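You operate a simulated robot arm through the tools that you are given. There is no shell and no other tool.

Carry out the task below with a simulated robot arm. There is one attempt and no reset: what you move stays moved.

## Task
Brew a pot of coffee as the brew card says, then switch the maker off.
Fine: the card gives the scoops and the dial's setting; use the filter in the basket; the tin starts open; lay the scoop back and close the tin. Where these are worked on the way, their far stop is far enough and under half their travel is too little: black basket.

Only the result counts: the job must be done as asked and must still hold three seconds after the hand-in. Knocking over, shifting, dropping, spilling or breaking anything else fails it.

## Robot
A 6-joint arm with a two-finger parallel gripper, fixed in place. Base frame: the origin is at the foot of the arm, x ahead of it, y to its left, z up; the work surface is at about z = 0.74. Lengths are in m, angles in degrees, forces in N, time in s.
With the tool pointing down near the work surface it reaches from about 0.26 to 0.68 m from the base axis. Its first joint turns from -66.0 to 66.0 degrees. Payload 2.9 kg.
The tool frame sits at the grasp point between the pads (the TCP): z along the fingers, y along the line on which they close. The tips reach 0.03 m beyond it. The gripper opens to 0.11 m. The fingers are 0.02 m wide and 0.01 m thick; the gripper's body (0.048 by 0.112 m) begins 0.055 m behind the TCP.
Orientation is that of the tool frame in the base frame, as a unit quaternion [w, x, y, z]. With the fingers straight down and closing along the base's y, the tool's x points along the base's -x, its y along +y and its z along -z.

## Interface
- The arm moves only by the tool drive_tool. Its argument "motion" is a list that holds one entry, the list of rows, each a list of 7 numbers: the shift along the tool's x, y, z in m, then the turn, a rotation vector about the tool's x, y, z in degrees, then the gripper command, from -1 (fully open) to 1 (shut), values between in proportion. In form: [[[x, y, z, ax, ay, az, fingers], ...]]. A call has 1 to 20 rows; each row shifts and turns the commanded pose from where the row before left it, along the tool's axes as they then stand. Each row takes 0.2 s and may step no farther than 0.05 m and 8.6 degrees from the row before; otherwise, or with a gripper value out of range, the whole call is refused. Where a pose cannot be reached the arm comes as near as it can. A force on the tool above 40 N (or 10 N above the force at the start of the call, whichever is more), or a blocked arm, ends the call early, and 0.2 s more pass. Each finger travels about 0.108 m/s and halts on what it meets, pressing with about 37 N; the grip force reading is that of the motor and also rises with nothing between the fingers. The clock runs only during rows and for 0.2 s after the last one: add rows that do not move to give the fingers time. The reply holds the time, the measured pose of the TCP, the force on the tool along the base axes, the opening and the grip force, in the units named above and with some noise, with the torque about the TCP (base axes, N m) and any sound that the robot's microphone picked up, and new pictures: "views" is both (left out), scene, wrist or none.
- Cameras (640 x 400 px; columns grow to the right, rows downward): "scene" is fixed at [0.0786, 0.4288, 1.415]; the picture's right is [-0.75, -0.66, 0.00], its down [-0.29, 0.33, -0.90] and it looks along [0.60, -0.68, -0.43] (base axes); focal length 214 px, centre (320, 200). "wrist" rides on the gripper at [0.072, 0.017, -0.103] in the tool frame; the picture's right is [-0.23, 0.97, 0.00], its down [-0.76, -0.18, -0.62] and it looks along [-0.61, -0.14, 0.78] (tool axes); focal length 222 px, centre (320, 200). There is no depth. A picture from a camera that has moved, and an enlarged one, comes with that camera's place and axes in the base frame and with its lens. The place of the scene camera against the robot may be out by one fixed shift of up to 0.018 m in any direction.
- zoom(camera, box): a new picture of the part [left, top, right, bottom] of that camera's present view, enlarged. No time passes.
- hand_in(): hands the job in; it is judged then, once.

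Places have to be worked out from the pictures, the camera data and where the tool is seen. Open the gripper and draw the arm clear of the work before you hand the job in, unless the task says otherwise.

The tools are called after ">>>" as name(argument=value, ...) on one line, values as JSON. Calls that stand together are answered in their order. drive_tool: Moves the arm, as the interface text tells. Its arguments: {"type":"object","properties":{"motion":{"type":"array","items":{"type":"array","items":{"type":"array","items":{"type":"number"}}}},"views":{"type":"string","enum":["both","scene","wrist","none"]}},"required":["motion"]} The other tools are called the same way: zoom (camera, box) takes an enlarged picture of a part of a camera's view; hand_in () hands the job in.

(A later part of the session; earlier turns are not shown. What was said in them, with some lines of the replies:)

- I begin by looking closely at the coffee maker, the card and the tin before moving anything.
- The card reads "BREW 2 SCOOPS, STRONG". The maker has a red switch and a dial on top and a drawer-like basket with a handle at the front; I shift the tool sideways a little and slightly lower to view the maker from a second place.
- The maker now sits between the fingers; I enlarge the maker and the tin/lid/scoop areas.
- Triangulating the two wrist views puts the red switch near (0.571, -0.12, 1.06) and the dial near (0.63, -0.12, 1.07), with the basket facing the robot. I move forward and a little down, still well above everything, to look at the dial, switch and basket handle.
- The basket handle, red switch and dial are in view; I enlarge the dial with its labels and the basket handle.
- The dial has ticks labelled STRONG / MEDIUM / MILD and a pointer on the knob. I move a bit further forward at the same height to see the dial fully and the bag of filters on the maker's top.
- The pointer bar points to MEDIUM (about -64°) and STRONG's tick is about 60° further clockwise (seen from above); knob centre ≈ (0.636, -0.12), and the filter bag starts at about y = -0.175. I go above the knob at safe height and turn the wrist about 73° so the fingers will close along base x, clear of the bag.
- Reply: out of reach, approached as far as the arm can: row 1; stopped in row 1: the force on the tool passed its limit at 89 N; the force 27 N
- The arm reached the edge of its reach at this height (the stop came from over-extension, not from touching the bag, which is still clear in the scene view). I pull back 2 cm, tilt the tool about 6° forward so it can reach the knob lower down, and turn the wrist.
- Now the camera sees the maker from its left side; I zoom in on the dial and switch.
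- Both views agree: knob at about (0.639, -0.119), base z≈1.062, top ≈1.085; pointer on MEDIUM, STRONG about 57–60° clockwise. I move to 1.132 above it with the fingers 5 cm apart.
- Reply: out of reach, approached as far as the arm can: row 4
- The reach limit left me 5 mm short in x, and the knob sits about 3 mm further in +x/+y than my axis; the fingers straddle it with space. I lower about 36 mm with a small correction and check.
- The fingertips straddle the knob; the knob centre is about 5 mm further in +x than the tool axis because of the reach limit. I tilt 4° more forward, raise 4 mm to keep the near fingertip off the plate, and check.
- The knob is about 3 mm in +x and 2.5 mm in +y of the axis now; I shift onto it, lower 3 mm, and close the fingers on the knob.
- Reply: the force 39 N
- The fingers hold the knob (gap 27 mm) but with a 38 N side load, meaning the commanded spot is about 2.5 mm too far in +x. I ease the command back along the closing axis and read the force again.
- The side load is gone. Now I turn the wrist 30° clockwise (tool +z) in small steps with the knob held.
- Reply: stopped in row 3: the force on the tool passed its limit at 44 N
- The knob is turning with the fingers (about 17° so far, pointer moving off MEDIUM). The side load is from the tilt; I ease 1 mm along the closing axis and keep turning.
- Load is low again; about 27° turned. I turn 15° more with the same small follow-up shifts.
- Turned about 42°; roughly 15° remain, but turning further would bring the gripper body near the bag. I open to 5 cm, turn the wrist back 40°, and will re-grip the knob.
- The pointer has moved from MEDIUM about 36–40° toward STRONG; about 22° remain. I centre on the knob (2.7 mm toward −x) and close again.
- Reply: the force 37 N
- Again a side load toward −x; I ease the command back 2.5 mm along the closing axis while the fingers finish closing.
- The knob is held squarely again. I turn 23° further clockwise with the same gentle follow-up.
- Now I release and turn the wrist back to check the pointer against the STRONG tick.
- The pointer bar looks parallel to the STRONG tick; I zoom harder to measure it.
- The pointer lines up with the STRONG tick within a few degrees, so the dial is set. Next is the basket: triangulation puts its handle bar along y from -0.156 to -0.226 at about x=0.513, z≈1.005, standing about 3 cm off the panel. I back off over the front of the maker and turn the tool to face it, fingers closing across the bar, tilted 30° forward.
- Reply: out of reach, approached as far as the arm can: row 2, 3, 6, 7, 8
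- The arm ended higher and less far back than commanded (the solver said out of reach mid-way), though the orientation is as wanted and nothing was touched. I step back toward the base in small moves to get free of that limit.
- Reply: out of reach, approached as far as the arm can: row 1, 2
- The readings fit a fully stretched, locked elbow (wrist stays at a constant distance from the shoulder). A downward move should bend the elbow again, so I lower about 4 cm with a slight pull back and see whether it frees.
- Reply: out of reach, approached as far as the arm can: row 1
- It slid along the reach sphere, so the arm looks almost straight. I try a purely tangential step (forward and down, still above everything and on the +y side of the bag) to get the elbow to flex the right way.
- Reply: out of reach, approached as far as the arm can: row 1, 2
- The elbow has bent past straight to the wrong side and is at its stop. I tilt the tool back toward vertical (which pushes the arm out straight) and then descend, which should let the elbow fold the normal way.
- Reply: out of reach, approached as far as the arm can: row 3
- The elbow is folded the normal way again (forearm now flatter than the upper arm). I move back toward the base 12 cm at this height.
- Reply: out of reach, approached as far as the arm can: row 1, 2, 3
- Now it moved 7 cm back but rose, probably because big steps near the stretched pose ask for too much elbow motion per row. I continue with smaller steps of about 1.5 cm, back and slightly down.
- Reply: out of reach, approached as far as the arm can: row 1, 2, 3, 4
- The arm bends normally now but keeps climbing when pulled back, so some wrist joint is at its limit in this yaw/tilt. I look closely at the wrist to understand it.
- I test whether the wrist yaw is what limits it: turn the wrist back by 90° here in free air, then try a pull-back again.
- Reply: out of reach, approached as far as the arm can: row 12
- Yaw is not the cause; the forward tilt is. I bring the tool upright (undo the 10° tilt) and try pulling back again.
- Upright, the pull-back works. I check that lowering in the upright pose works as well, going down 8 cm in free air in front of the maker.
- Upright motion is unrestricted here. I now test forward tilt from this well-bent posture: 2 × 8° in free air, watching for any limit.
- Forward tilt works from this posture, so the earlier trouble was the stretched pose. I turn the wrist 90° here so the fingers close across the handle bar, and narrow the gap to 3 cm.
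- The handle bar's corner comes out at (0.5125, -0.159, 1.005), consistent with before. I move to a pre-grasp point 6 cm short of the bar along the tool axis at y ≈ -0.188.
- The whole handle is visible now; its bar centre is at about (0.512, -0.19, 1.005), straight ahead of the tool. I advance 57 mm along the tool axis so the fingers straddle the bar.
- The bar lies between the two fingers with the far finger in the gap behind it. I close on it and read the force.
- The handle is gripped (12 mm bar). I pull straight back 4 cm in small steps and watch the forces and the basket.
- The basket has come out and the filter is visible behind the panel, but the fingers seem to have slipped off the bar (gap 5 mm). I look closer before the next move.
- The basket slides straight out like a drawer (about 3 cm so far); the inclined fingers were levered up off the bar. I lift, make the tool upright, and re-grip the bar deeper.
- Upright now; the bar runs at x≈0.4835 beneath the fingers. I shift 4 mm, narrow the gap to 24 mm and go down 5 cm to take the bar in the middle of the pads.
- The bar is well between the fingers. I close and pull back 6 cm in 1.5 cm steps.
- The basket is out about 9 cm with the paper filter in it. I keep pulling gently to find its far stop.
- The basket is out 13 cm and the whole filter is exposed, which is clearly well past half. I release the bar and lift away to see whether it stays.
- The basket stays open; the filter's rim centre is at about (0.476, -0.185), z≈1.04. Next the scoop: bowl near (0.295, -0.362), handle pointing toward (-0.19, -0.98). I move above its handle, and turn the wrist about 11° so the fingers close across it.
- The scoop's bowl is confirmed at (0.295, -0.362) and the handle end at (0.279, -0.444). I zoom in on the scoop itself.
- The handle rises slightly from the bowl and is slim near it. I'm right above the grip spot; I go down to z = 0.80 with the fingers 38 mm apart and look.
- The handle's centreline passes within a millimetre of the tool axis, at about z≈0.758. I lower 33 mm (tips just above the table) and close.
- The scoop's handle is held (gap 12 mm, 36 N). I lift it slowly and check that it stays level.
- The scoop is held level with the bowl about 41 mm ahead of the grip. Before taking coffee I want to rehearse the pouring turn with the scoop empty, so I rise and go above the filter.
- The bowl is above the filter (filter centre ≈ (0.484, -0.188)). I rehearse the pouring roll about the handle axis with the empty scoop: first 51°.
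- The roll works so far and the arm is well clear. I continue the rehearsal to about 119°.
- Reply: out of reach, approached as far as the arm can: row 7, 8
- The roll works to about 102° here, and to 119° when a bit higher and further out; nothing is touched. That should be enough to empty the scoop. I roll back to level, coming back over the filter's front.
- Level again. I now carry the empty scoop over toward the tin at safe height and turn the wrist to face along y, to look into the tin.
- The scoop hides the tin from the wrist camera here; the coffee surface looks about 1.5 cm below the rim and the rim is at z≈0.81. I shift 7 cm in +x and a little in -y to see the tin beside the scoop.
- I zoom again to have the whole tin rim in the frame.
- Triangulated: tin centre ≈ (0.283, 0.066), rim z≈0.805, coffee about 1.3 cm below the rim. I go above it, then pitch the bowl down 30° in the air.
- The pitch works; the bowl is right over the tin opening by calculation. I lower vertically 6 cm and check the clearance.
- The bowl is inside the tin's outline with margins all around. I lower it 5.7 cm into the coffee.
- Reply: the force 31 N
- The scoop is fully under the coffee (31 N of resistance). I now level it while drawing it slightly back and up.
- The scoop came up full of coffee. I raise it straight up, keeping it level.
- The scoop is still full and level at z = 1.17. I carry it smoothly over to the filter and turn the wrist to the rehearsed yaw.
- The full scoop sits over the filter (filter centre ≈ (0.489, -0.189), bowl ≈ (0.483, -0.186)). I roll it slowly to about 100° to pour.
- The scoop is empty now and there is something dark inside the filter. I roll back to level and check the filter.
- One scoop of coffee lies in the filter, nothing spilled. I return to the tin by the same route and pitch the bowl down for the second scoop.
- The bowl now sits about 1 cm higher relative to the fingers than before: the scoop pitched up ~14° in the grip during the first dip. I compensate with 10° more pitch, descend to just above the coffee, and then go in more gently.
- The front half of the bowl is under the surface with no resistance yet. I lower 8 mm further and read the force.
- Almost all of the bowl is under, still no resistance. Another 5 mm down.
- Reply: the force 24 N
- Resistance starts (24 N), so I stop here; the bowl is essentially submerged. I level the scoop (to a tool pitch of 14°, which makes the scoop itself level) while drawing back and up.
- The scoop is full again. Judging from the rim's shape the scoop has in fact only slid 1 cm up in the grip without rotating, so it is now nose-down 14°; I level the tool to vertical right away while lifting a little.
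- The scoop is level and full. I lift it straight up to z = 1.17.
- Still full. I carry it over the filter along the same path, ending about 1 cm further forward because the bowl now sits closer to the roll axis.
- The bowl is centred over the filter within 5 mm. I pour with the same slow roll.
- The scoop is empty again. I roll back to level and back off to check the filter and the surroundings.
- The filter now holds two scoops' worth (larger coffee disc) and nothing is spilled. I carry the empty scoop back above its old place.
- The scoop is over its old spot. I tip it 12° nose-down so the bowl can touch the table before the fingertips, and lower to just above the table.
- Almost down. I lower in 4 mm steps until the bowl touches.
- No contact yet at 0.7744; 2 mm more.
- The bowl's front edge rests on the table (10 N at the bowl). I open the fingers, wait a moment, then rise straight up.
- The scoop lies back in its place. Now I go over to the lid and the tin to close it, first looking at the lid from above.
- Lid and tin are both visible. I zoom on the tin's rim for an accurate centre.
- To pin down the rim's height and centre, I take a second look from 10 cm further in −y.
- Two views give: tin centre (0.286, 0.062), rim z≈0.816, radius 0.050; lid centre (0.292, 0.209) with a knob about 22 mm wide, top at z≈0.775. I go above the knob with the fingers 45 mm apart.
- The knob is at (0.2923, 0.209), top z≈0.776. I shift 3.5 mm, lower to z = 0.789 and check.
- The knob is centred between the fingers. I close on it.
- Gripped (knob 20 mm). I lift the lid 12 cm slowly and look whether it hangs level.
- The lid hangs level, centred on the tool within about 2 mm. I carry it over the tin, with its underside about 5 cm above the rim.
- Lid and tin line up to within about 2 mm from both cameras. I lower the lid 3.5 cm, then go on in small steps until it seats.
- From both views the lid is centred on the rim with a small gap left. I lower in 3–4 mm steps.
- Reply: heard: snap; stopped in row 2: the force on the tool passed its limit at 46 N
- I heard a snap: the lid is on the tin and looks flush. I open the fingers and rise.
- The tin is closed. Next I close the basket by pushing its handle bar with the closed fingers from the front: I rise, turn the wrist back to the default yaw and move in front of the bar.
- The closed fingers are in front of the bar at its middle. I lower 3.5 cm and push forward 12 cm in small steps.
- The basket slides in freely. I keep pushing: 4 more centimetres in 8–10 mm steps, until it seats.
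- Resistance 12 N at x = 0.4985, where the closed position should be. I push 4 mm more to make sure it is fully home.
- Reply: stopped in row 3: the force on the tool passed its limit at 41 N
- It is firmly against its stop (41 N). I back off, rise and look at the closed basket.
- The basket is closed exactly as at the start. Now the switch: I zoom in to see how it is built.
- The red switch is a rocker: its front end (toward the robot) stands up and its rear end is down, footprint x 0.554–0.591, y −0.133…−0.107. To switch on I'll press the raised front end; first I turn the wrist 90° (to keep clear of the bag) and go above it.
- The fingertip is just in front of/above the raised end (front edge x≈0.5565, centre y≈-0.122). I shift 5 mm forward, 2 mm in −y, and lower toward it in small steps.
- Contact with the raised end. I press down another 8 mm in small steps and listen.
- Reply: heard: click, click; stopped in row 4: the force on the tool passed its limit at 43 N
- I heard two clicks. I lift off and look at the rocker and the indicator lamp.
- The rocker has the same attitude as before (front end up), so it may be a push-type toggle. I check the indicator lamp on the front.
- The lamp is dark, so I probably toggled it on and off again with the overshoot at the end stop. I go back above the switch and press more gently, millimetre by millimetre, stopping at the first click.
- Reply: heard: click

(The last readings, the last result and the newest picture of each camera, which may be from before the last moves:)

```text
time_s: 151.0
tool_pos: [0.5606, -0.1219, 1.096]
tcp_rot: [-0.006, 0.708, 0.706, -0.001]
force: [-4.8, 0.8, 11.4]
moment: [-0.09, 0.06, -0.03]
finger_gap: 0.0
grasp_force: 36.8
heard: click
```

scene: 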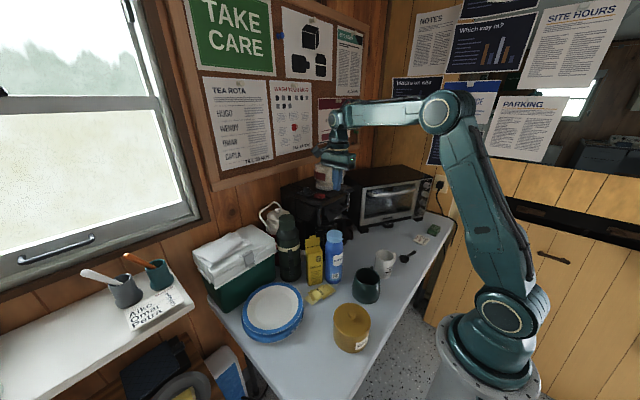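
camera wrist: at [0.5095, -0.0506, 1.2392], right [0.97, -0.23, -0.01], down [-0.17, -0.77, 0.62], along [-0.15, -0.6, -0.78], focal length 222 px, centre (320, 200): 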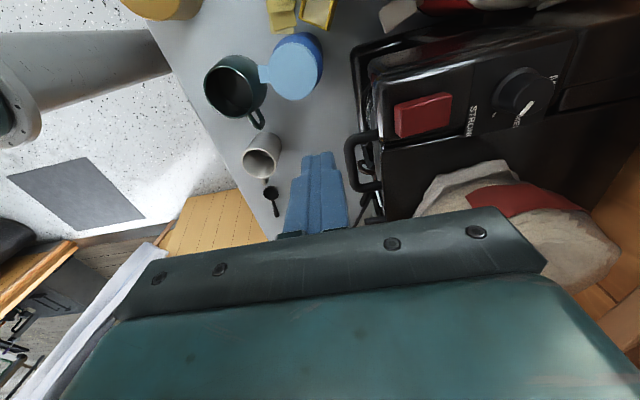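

One click at 11 N. I look at the lamp and the rocker while holding here.

>>> zoom(camera="scene", box=[300, 180, 348, 216])

```text
11.11 times, centred on (324, 198) of scene
camera zoom: at [0.0783, 0.4288, 1.415], right [-0.75, -0.66, 0.0], down [-0.29, 0.33, -0.9], along [0.6, -0.68, -0.43], focal length 2383 px, centre (276, 222)
```

zoom: 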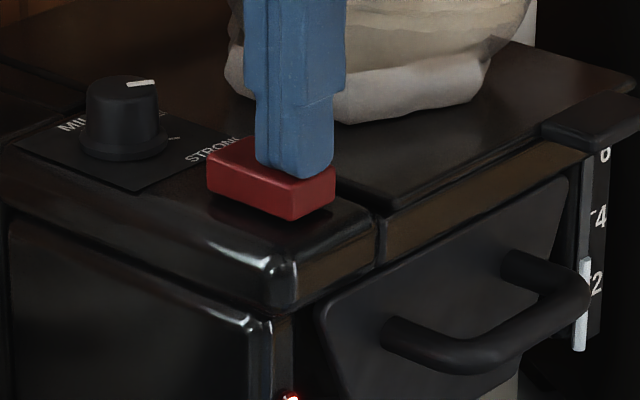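

The lamp is lit: the maker is on. I lift off very gently and listen whether it stays on.

>>> drive_tool(motion=[[[0, 0, -0.001, 0, 0, 0, 1], [0, 0, -0.001, 0, 0, 0, 1], [0, 0, -0.002, 0, 0, 0, 1], [0, 0, -0.003, 0, 0, 0, 1], [0, 0, 0, 0, 0, 0, 1]]], views="none")

>>> zoom(camera="scene", box=[300, 180, 348, 222])

```text
time_s: 152.2
tool_pos: [0.561, -0.1228, 1.102]
tcp_rot: [-0.006, 0.708, 0.706, -0.001]
force: [0.4, 1.5, -0.1]
moment: [0.02, 0.0, -0.01]
finger_gap: 0.0
grasp_force: 37.3
```

```text
9.52 times, centred on (324, 201) of scene
camera zoom: at [0.0786, 0.4288, 1.415], right [-0.75, -0.66, 0.0], down [-0.29, 0.33, -0.9], along [0.6, -0.68, -0.43], focal length 2043 px, centre (282, 190)
```

zoom: 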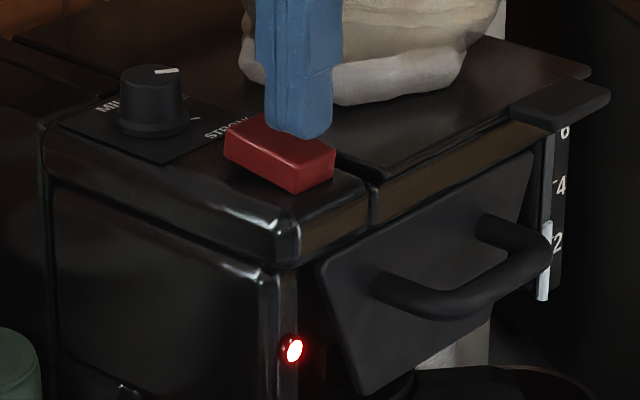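

The rocker has flipped (front end down) and the lamp glows: the maker is brewing. I move the tool a little back out of the way and wait, watching and listening.

>>> drive_tool(motion=[[[0, -0.01, -0.02, 0, 0, 0, 1], [0, -0.03, -0.015, 0, 0, 0, 1], [0, -0.03, 0, 0, 0, 0, 1], [0, 0, 0, 0, 0, 0, 1], [0, 0, 0, 0, 0, 0, 1], [0, 0, 0, 0, 0, 0, 1], [0, 0, 0, 0, 0, 0, 1], [0, 0, 0, 0, 0, 0, 1], [0, 0, 0, 0, 0, 0, 1], [0, 0, 0, 0, 0, 0, 1], [0, 0, 0, 0, 0, 0, 1], [0, 0, 0, 0, 0, 0, 1], [0, 0, 0, 0, 0, 0, 1], [0, 0, 0, 0, 0, 0, 1], [0, 0, 0, 0, 0, 0, 1], [0, 0, 0, 0, 0, 0, 1], [0, 0, 0, 0, 0, 0, 1], [0, 0, 0, 0, 0, 0, 1], [0, 0, 0, 0, 0, 0, 1], [0, 0, 0, 0, 0, 0, 1]]])

>>> zoom(camera="scene", box=[300, 180, 360, 230])

>>> zoom(camera="wrist", box=[310, 20, 450, 200])

```text
time_s: 156.4
tool_pos: [0.4912, -0.1217, 1.137]
tcp_rot: [-0.005, 0.709, 0.706, 0.0]
force: [0.1, -0.1, 0.0]
moment: [-0.03, 0.0, -0.01]
finger_gap: 0.0002
grasp_force: 36.8
camera wrist: at [0.5094, -0.0512, 1.2411], right [0.97, -0.23, -0.01], down [-0.17, -0.77, 0.62], along [-0.15, -0.6, -0.78], focal length 222 px, centre (320, 200)
```

scene: 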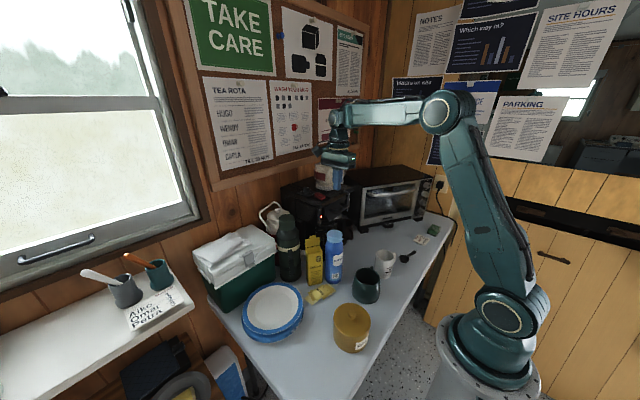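
wrist: 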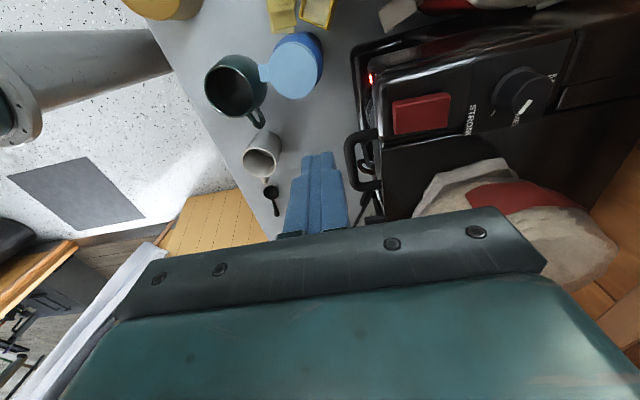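

```text
8.00 times, centred on (330, 205) of scene
camera zoom: at [0.0786, 0.4288, 1.415], right [-0.75, -0.66, 0.0], down [-0.29, 0.33, -0.9], along [0.6, -0.68, -0.43], focal length 1716 px, centre (240, 160)
```

zoom: 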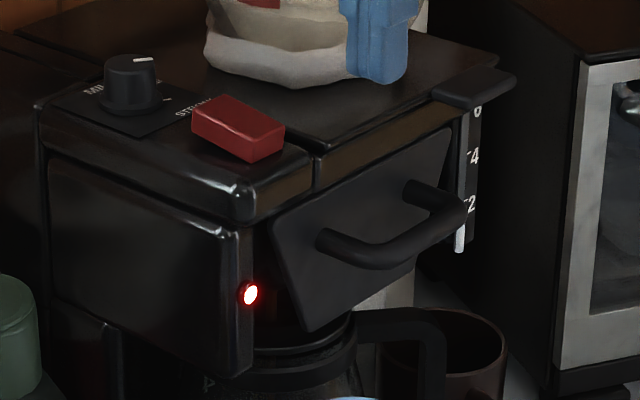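

```text
2.22 times, centred on (380, 110) of wrist
camera zoom: at [0.5094, -0.0512, 1.2411], right [0.97, -0.23, -0.01], down [-0.17, -0.77, 0.62], along [-0.15, -0.6, -0.78], focal length 494 px, centre (187, 400)
```

zoom: 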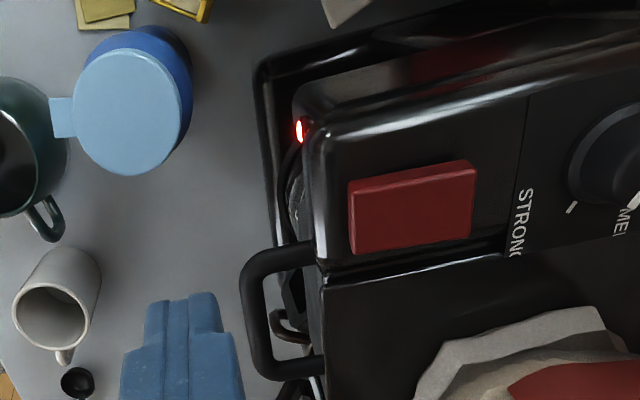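

The lamp stays lit. I keep waiting and check the water gauge and the carafe for progress.

>>> drive_tool(motion=[[[0, 0, 0, 0, 0, 0, 1], [0, 0, 0, 0, 0, 0, 1], [0, 0, 0, 0, 0, 0, 1], [0, 0, 0, 0, 0, 0, 1], [0, 0, 0, 0, 0, 0, 1], [0, 0, 0, 0, 0, 0, 1], [0, 0, 0, 0, 0, 0, 1], [0, 0, 0, 0, 0, 0, 1], [0, 0, 0, 0, 0, 0, 1], [0, 0, 0, 0, 0, 0, 1], [0, 0, 0, 0, 0, 0, 1], [0, 0, 0, 0, 0, 0, 1], [0, 0, 0, 0, 0, 0, 1], [0, 0, 0, 0, 0, 0, 1], [0, 0, 0, 0, 0, 0, 1], [0, 0, 0, 0, 0, 0, 1], [0, 0, 0, 0, 0, 0, 1], [0, 0, 0, 0, 0, 0, 1], [0, 0, 0, 0, 0, 0, 1], [0, 0, 0, 0, 0, 0, 1]]], views="none")

>>> zoom(camera="scene", box=[340, 180, 372, 212])

>>> zoom(camera="scene", box=[310, 205, 360, 245])

```text
time_s: 160.6
tool_pos: [0.491, -0.1218, 1.1384]
tcp_rot: [-0.006, 0.708, 0.706, -0.001]
force: [-0.2, 0.7, -0.2]
moment: [-0.02, 0.01, -0.02]
finger_gap: 0.0
grasp_force: 36.8
```

```text
12.50 times, centred on (356, 196) of scene
camera zoom: at [0.0786, 0.4288, 1.415], right [-0.75, -0.66, 0.0], down [-0.29, 0.33, -0.9], along [0.6, -0.68, -0.43], focal length 2681 px, centre (-130, 250)
```

zoom: 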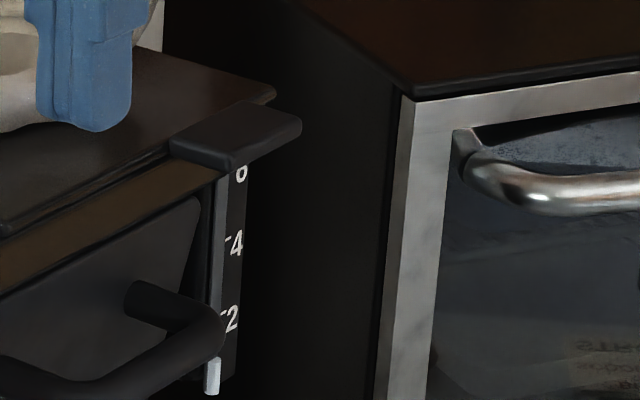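

```text
10.00 times, centred on (335, 225) of scene
camera zoom: at [0.0786, 0.4288, 1.415], right [-0.75, -0.66, 0.0], down [-0.29, 0.33, -0.9], along [0.6, -0.68, -0.43], focal length 2145 px, centre (170, -50)
```

zoom: 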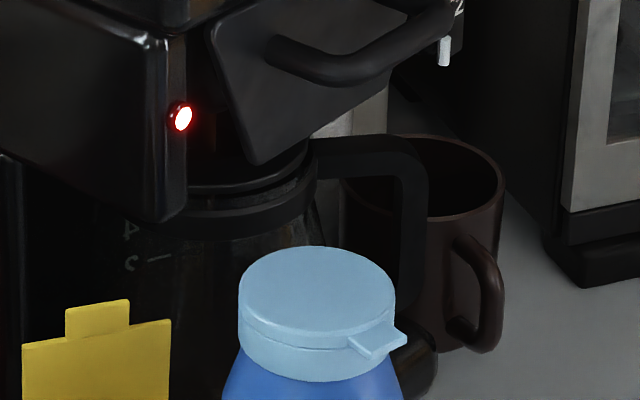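

The water gauge is dropping (below the "2" mark now), so it is brewing. I wait further until it is empty.

>>> drive_tool(motion=[[[0, 0, 0, 0, 0, 0, 1], [0, 0, 0, 0, 0, 0, 1], [0, 0, 0, 0, 0, 0, 1], [0, 0, 0, 0, 0, 0, 1], [0, 0, 0, 0, 0, 0, 1], [0, 0, 0, 0, 0, 0, 1], [0, 0, 0, 0, 0, 0, 1], [0, 0, 0, 0, 0, 0, 1], [0, 0, 0, 0, 0, 0, 1], [0, 0, 0, 0, 0, 0, 1], [0, 0, 0, 0, 0, 0, 1], [0, 0, 0, 0, 0, 0, 1], [0, 0, 0, 0, 0, 0, 1], [0, 0, 0, 0, 0, 0, 1], [0, 0, 0, 0, 0, 0, 1], [0, 0, 0, 0, 0, 0, 1], [0, 0, 0, 0, 0, 0, 1], [0, 0, 0, 0, 0, 0, 1], [0, 0, 0, 0, 0, 0, 1], [0, 0, 0, 0, 0, 0, 1]]], views="none")

>>> zoom(camera="scene", box=[340, 180, 372, 212])

>>> zoom(camera="scene", box=[310, 205, 360, 245])

```text
time_s: 164.8
tool_pos: [0.4908, -0.122, 1.1365]
tcp_rot: [-0.005, 0.708, 0.707, -0.001]
force: [-0.2, 0.6, -0.6]
moment: [-0.02, 0.01, -0.01]
finger_gap: 0.0
grasp_force: 36.5
```

```text
12.50 times, centred on (356, 196) of scene
camera zoom: at [0.0786, 0.4288, 1.415], right [-0.75, -0.66, 0.0], down [-0.29, 0.33, -0.9], along [0.6, -0.68, -0.43], focal length 2681 px, centre (-130, 250)
```

zoom: 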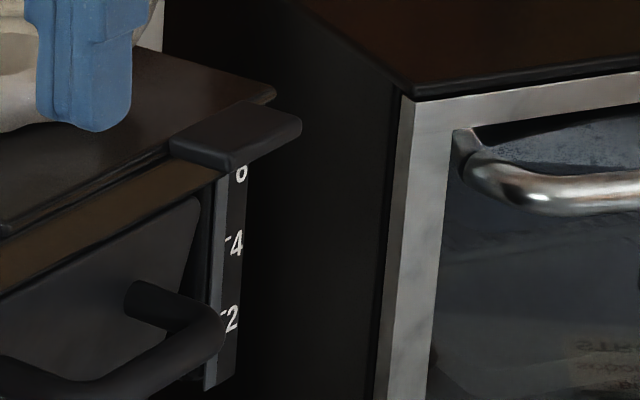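

```text
10.00 times, centred on (335, 225) of scene
camera zoom: at [0.0786, 0.4288, 1.415], right [-0.75, -0.66, 0.0], down [-0.29, 0.33, -0.9], along [0.6, -0.68, -0.43], focal length 2145 px, centre (170, -50)
```

zoom: 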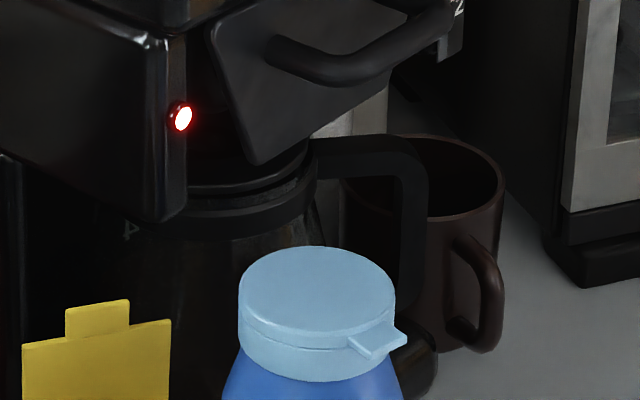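

The gauge is empty now. I wait another 4 seconds so the brew can finish dripping.

>>> drive_tool(motion=[[[0, 0, 0, 0, 0, 0, 1], [0, 0, 0, 0, 0, 0, 1], [0, 0, 0, 0, 0, 0, 1], [0, 0, 0, 0, 0, 0, 1], [0, 0, 0, 0, 0, 0, 1], [0, 0, 0, 0, 0, 0, 1], [0, 0, 0, 0, 0, 0, 1], [0, 0, 0, 0, 0, 0, 1], [0, 0, 0, 0, 0, 0, 1], [0, 0, 0, 0, 0, 0, 1], [0, 0, 0, 0, 0, 0, 1], [0, 0, 0, 0, 0, 0, 1], [0, 0, 0, 0, 0, 0, 1], [0, 0, 0, 0, 0, 0, 1], [0, 0, 0, 0, 0, 0, 1], [0, 0, 0, 0, 0, 0, 1], [0, 0, 0, 0, 0, 0, 1], [0, 0, 0, 0, 0, 0, 1], [0, 0, 0, 0, 0, 0, 1], [0, 0, 0, 0, 0, 0, 1]]], views="both")

>>> zoom(camera="wrist", box=[310, 20, 450, 200])

>>> zoom(camera="scene", box=[300, 180, 360, 240])

```text
time_s: 169.0
tool_pos: [0.4904, -0.1221, 1.137]
tcp_rot: [-0.006, 0.708, 0.706, 0.0]
force: [0.0, -0.6, -0.1]
moment: [-0.01, -0.01, -0.04]
finger_gap: 0.0001
grasp_force: 37.1
camera wrist: at [0.5094, -0.0512, 1.2411], right [0.97, -0.23, -0.01], down [-0.17, -0.77, 0.62], along [-0.15, -0.6, -0.78], focal length 222 px, centre (320, 200)
```

scene: 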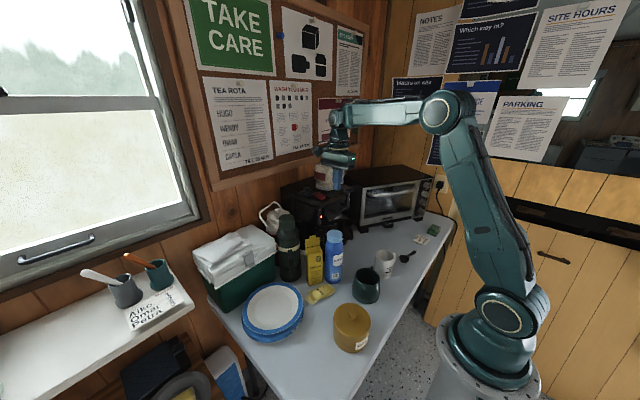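
wrist: 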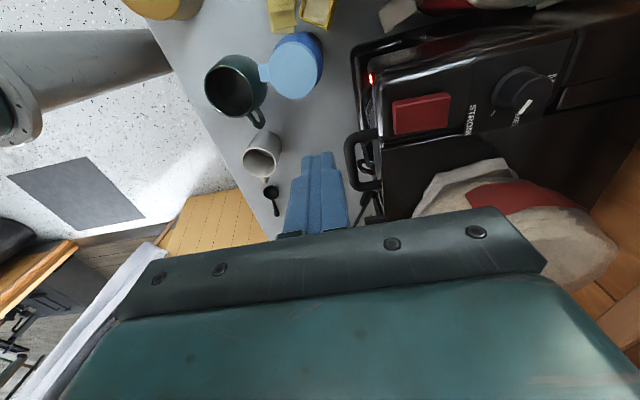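

```text
2.22 times, centred on (380, 110) of wrist
camera zoom: at [0.5094, -0.0512, 1.2411], right [0.97, -0.23, -0.01], down [-0.17, -0.77, 0.62], along [-0.15, -0.6, -0.78], focal length 494 px, centre (187, 400)
```

zoom: 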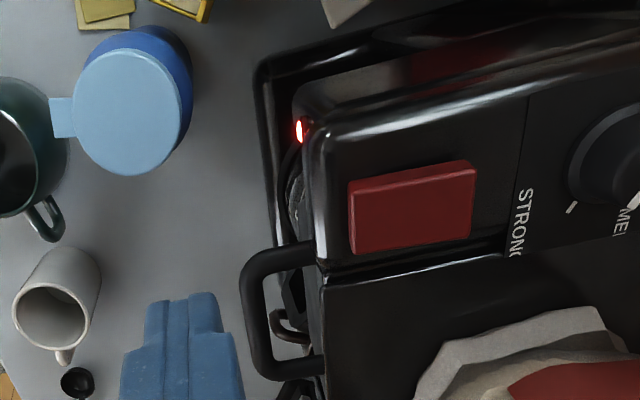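

```text
6.67 times, centred on (330, 210) of scene
camera zoom: at [0.0786, 0.4288, 1.415], right [-0.75, -0.66, 0.0], down [-0.29, 0.33, -0.9], along [0.6, -0.68, -0.43], focal length 1430 px, centre (253, 133)
```

zoom: 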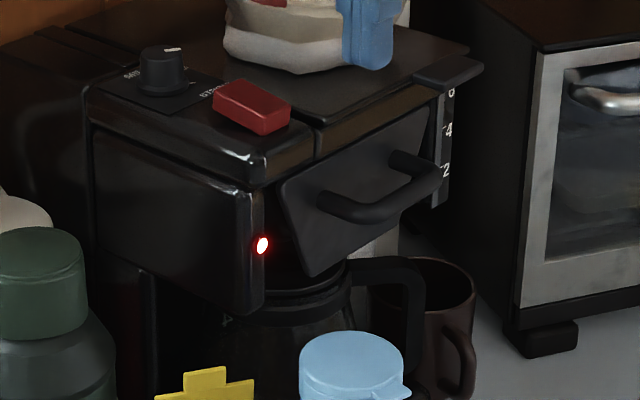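

The brew is done (gauge empty, lamp still on). Now I switch off by pressing the raised rear end of the rocker: I move above x ≈ 0.587.

>>> drive_tool(motion=[[[0, 0.0193, 0.0024, 0, 0, 0, 1], [0, 0.0193, 0.0024, 0, 0, 0, 1], [0, 0.0193, 0.0024, 0, 0, 0, 1], [0, 0.0193, 0.0024, 0, 0, 0, 1], [0, 0.0193, 0.0024, 0, 0, 0, 1], [0, 0, 0, 0, 0, 0, 1]]])

>>> zoom(camera="wrist", box=[240, 80, 420, 220])

>>> zoom(camera="scene", box=[300, 170, 348, 212])

```text
time_s: 170.4
tool_pos: [0.5864, -0.1216, 1.1248]
tcp_rot: [-0.007, 0.707, 0.707, -0.001]
force: [0.8, -0.5, 0.2]
moment: [0.0, 0.01, -0.02]
finger_gap: 0.0002
grasp_force: 37.4
camera wrist: at [0.6057, -0.0504, 1.2278], right [0.97, -0.23, -0.01], down [-0.17, -0.77, 0.62], along [-0.15, -0.6, -0.78], focal length 222 px, centre (320, 200)
```

scene: 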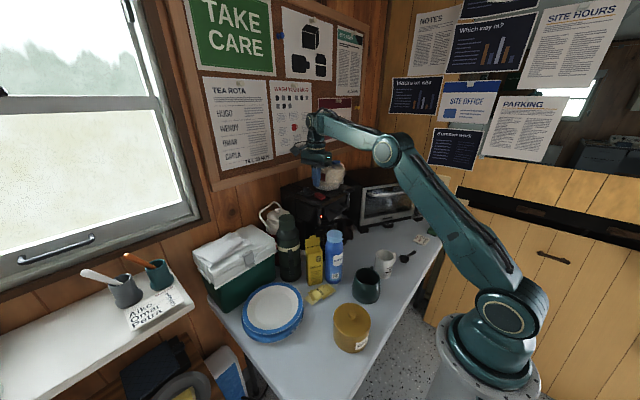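
wrist: 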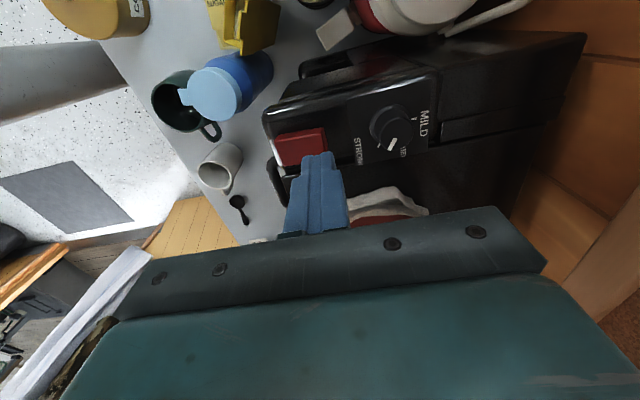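

```text
2.86 times, centred on (330, 150) of wrist
camera zoom: at [0.6057, -0.0504, 1.2278], right [0.97, -0.23, -0.01], down [-0.17, -0.77, 0.62], along [-0.15, -0.6, -0.78], focal length 635 px, centre (291, 343)
```

zoom: 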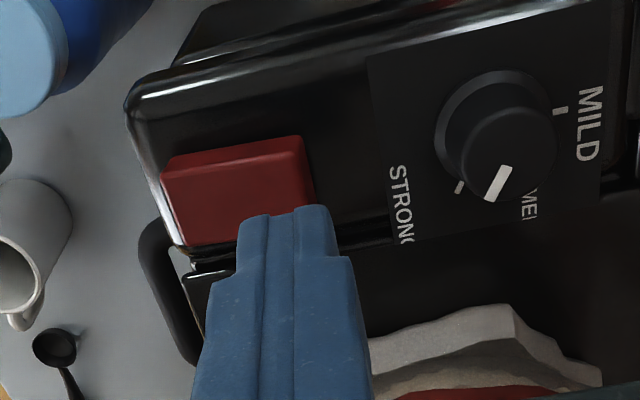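

```text
9.52 times, centred on (324, 191) of scene
camera zoom: at [0.0786, 0.4288, 1.415], right [-0.75, -0.66, 0.0], down [-0.29, 0.33, -0.9], along [0.6, -0.68, -0.43], focal length 2043 px, centre (282, 286)
```

zoom: 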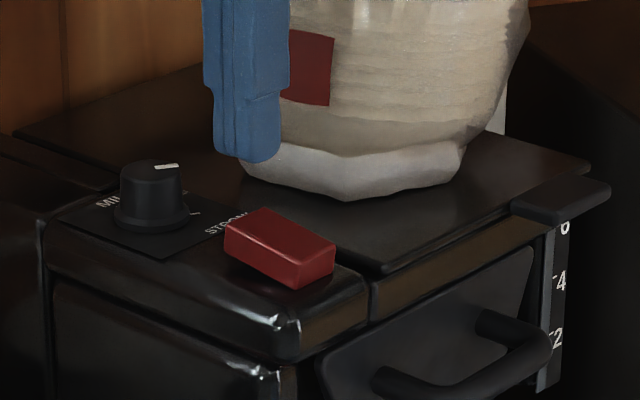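

The fingertip is above the raised rear end. I lower to just above it and then press millimetre by millimetre.

>>> drive_tool(motion=[[[0, 0, 0.008, 0, 0, 0, 1], [0, 0, 0.008, 0, 0, 0, 1], [0, 0, 0.004, 0, 0, 0, 1], [0, 0, 0, 0, 0, 0, 1]]], views="none")

```text
time_s: 171.4
tool_pos: [0.5866, -0.1221, 1.1042]
tcp_rot: [-0.006, 0.708, 0.706, 0.0]
force: [0.7, 0.9, 0.1]
moment: [0.03, 0.0, 0.0]
finger_gap: 0.0
grasp_force: 37.2
```

>>> drive_tool(motion=[[[0, 0, 0.002, 0, 0, 0, 1], [0, 0, 0.0015, 0, 0, 0, 1], [0, 0, 0.0015, 0, 0, 0, 1]]], views="none")

```text
time_s: 172.2
tool_pos: [0.5881, -0.1213, 1.0992]
tcp_rot: [-0.006, 0.707, 0.707, -0.001]
force: [-0.3, 0.2, 0.2]
moment: [0.02, -0.01, 0.0]
finger_gap: 0.0
grasp_force: 37.4
```

>>> drive_tool(motion=[[[0, 0, 0.001, 0, 0, 0, 1], [0, 0, 0.001, 0, 0, 0, 1], [0, 0, 0.001, 0, 0, 0, 1]]], views="none")

```text
time_s: 173.0
tool_pos: [0.5873, -0.1219, 1.0966]
tcp_rot: [-0.007, 0.707, 0.707, -0.002]
force: [1.3, 0.4, 1.5]
moment: [-0.03, -0.03, 0.04]
finger_gap: 0.0004
grasp_force: 36.9
```

Contact has begun (1.5 N). I continue in 1 mm steps.

>>> drive_tool(motion=[[[0, 0, 0.001, 0, 0, 0, 1], [0, 0, 0.001, 0, 0, 0, 1]]], views="none")

```text
time_s: 173.6
tool_pos: [0.5869, -0.1221, 1.0958]
tcp_rot: [-0.005, 0.708, 0.706, 0.0]
force: [5.2, -0.1, 6.5]
moment: [-0.04, -0.1, 0.05]
finger_gap: 0.0002
grasp_force: 37.0
heard: click
```

One click. I lift off gently and check the lamp.

>>> drive_tool(motion=[[[0, 0, -0.001, 0, 0, 0, 1], [0, 0, -0.001, 0, 0, 0, 1], [0, 0, -0.003, 0, 0, 0, 1], [0, 0, -0.006, 0, 0, 0, 1], [0, 0, -0.012, 0, 0, 0, 1], [0, 0, 0, 0, 0, 0, 1]]])

>>> zoom(camera="scene", box=[300, 180, 348, 222])

```text
time_s: 175.0
tool_pos: [0.5864, -0.1227, 1.1178]
tcp_rot: [-0.006, 0.709, 0.705, 0.0]
force: [0.0, -0.2, -0.2]
moment: [0.0, -0.01, 0.0]
finger_gap: 0.0
grasp_force: 36.8
camera wrist: at [0.6056, -0.051, 1.2215], right [0.97, -0.23, -0.01], down [-0.17, -0.77, 0.62], along [-0.15, -0.6, -0.78], focal length 222 px, centre (320, 200)
```

scene: 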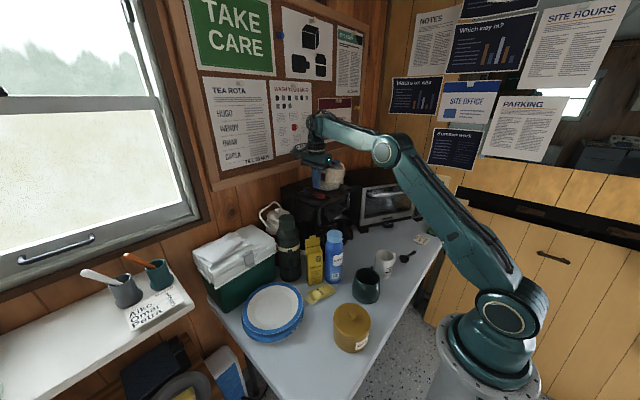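
wrist: 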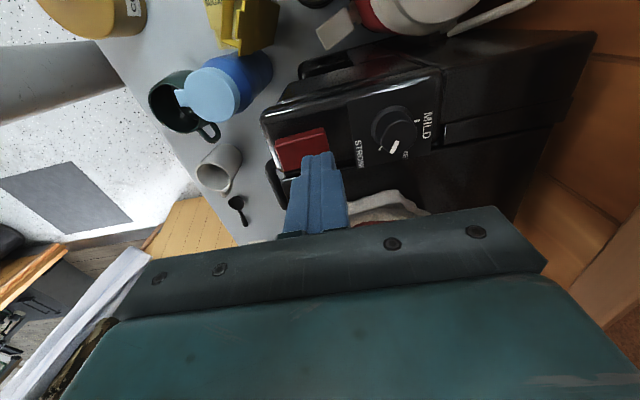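

```text
9.52 times, centred on (324, 201) of scene
camera zoom: at [0.0786, 0.4288, 1.415], right [-0.75, -0.66, 0.0], down [-0.29, 0.33, -0.9], along [0.6, -0.68, -0.43], focal length 2043 px, centre (282, 190)
```

zoom: 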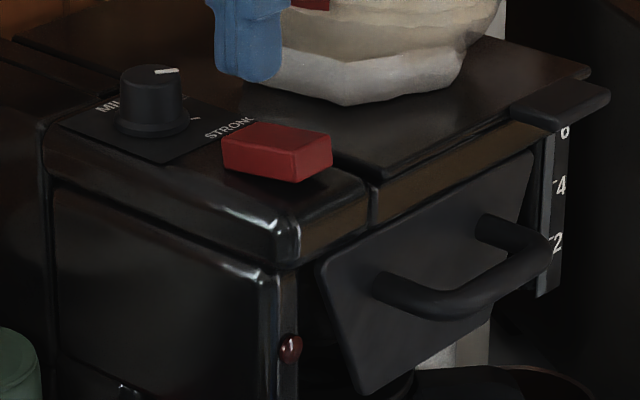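

The lamp is out and the rocker is back to off. I withdraw the arm backwards and up, open the gripper, and then check the carafe and the whole scene.

>>> drive_tool(motion=[[[0, -0.015, -0.003, 0, 0, 0, 1], [0, -0.02, -0.003, 0, 0, 0, 1], [0, -0.02, -0.003, 0, 0, 0, 1], [0, -0.02, -0.003, 0, 0, 0, 1], [0, -0.025, -0.005, 0, 0, 0, 0.6], [0, -0.03, -0.02, 0, 0, 0, 0.0], [0, -0.03, -0.03, 0, 0, 0, -0.5], [0, -0.03, -0.03, 0, 0, 0, -1], [0, 0, 0, 0, 0, -8.2, -1], [0, 0, 0, 0, 0, -8.2, -1], [0, 0, 0, 0, 0, -8.2, -1], [0, 0, 0, 0, 0, -8.2, -1], [0, 0, 0, 0, 0, -8.2, -1], [0, 0, 0, 0, 0, -8.2, -1], [0, 0, 0, 0, 0, -8.2, -1], [0, 0, 0, 0, 0, -8.2, -1], [0, 0, 0, 0, 0, -8.2, -1], [0, 0, 0, 0, 0, -8.2, -1], [0, 0, 0, 0, 0, -8, -1], [0, 0, 0, 0, 0, 0, -1]]])

>>> zoom(camera="wrist", box=[200, 80, 420, 220])

>>> zoom(camera="scene", box=[200, 170, 460, 400])

```text
time_s: 179.2
tool_pos: [0.4133, -0.1258, 1.2329]
tcp_rot: [-0.005, 0.0, 1.0, 0.003]
force: [0.2, 0.5, 0.0]
moment: [0.01, -0.01, -0.01]
finger_gap: 0.1101
grasp_force: 0.0
out of reach, approached as far as the arm can: row 4, 5, 6
camera wrist: at [0.343, -0.1104, 1.3372], right [0.23, 0.97, 0.0], down [0.77, -0.18, 0.61], along [0.6, -0.14, -0.79], focal length 222 px, centre (320, 200)
```

scene: 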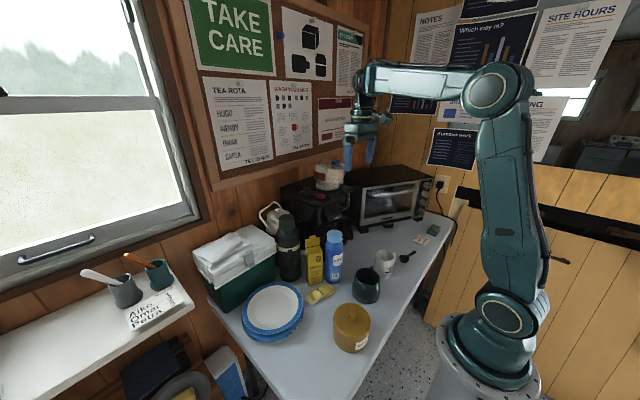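
wrist: 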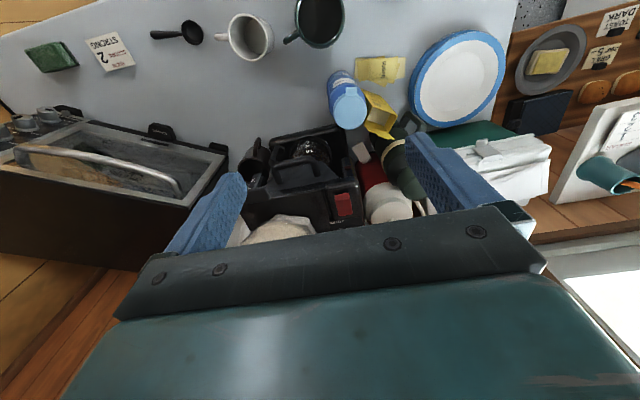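

```text
2.86 times, centred on (310, 150) of wrist
camera zoom: at [0.343, -0.1104, 1.3372], right [0.23, 0.97, 0.0], down [0.77, -0.18, 0.61], along [0.6, -0.14, -0.79], focal length 635 px, centre (349, 343)
```

zoom: 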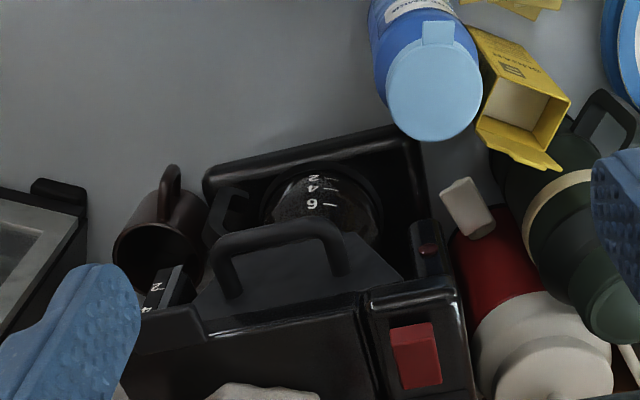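

```text
1.74 times, centred on (330, 285) of scene
camera zoom: at [0.0786, 0.4288, 1.415], right [-0.75, -0.66, 0.0], down [-0.29, 0.33, -0.9], along [0.6, -0.68, -0.43], focal length 373 px, centre (303, 52)
```

zoom: 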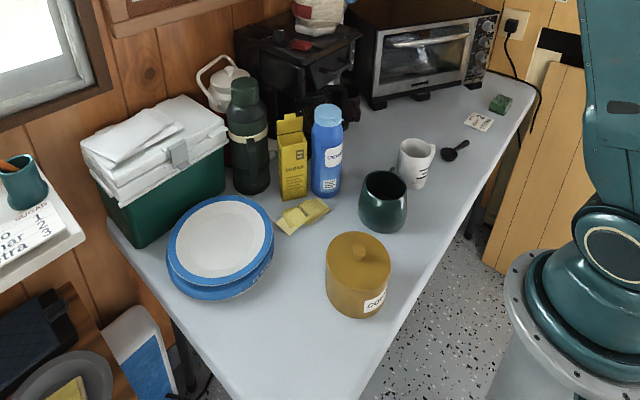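

All objects stand where they were. I make a last check of the carafe, the dial and the lamp.

>>> zoom(camera="wrist", box=[270, 120, 350, 180])

>>> zoom(camera="scene", box=[290, 176, 350, 226])

>>> zoom(camera="scene", box=[298, 182, 318, 198])

```text
6.67 times, centred on (310, 150) of wrist
camera zoom: at [0.343, -0.1104, 1.3372], right [0.23, 0.97, 0.0], down [0.77, -0.18, 0.61], along [0.6, -0.14, -0.79], focal length 1481 px, centre (387, 533)
```

zoom: 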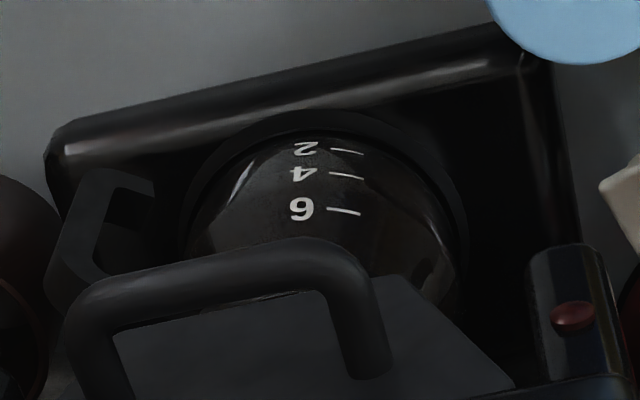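

```text
8.00 times, centred on (320, 201) of scene
camera zoom: at [0.0786, 0.4288, 1.415], right [-0.75, -0.66, 0.0], down [-0.29, 0.33, -0.9], along [0.6, -0.68, -0.43], focal length 1716 px, centre (320, 192)
```

zoom: 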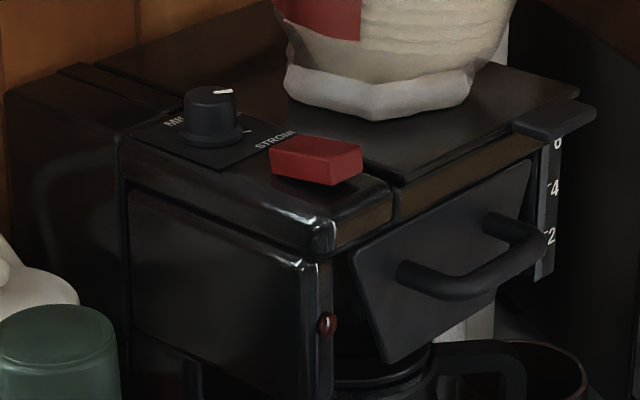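

```text
16.00 times, centred on (308, 190) of scene
camera zoom: at [0.0786, 0.4288, 1.415], right [-0.75, -0.66, 0.0], down [-0.29, 0.33, -0.9], along [0.6, -0.68, -0.43], focal length 3432 px, centre (512, 360)
```

zoom: 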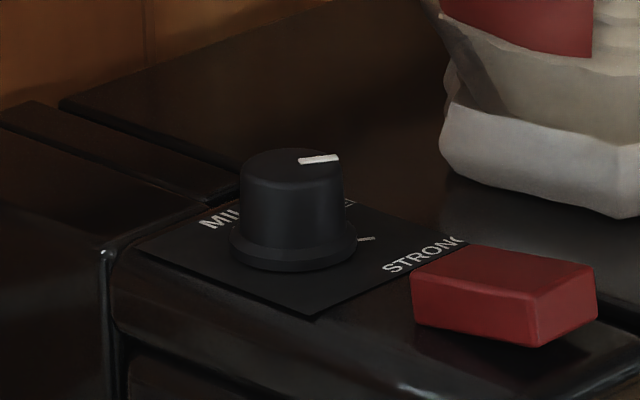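

The carafe holds dark coffee, the dial is on STRONG and the lamp is out. The basket and tin are closed, the scoop is back in its place, and the open gripper is well clear, so I hand in.

>>> hand_in()

```text
The job is handed in.
```

I brewed the coffee as the card says, two scoops on STRONG, and then switched the maker off. The job is handed in; I haven't seen a verdict on it.

- **Dial:** I turned it from MEDIUM to STRONG. The pointer lines up with the STRONG tick to within a few degrees.
- **Coffee:** two level scoops went into the filter already in the basket, with no spill that I could see. The basket was pulled out 13 cm for this and pushed fully home afterwards.
- **Scoop and tin:** the scoop is back in its place on the table. The lid snapped onto the tin.
- **Brew:** the water gauge ran empty. I waited about four seconds more, then pressed the switch off; the lamp is out.

My first press of the switch overshot, and the maker flicked on and straight off again. I pressed again more gently and it stayed on for the whole brew.

Everything else on the table and on top of the maker looks unmoved, and the arm was drawn clear with the gripper open.
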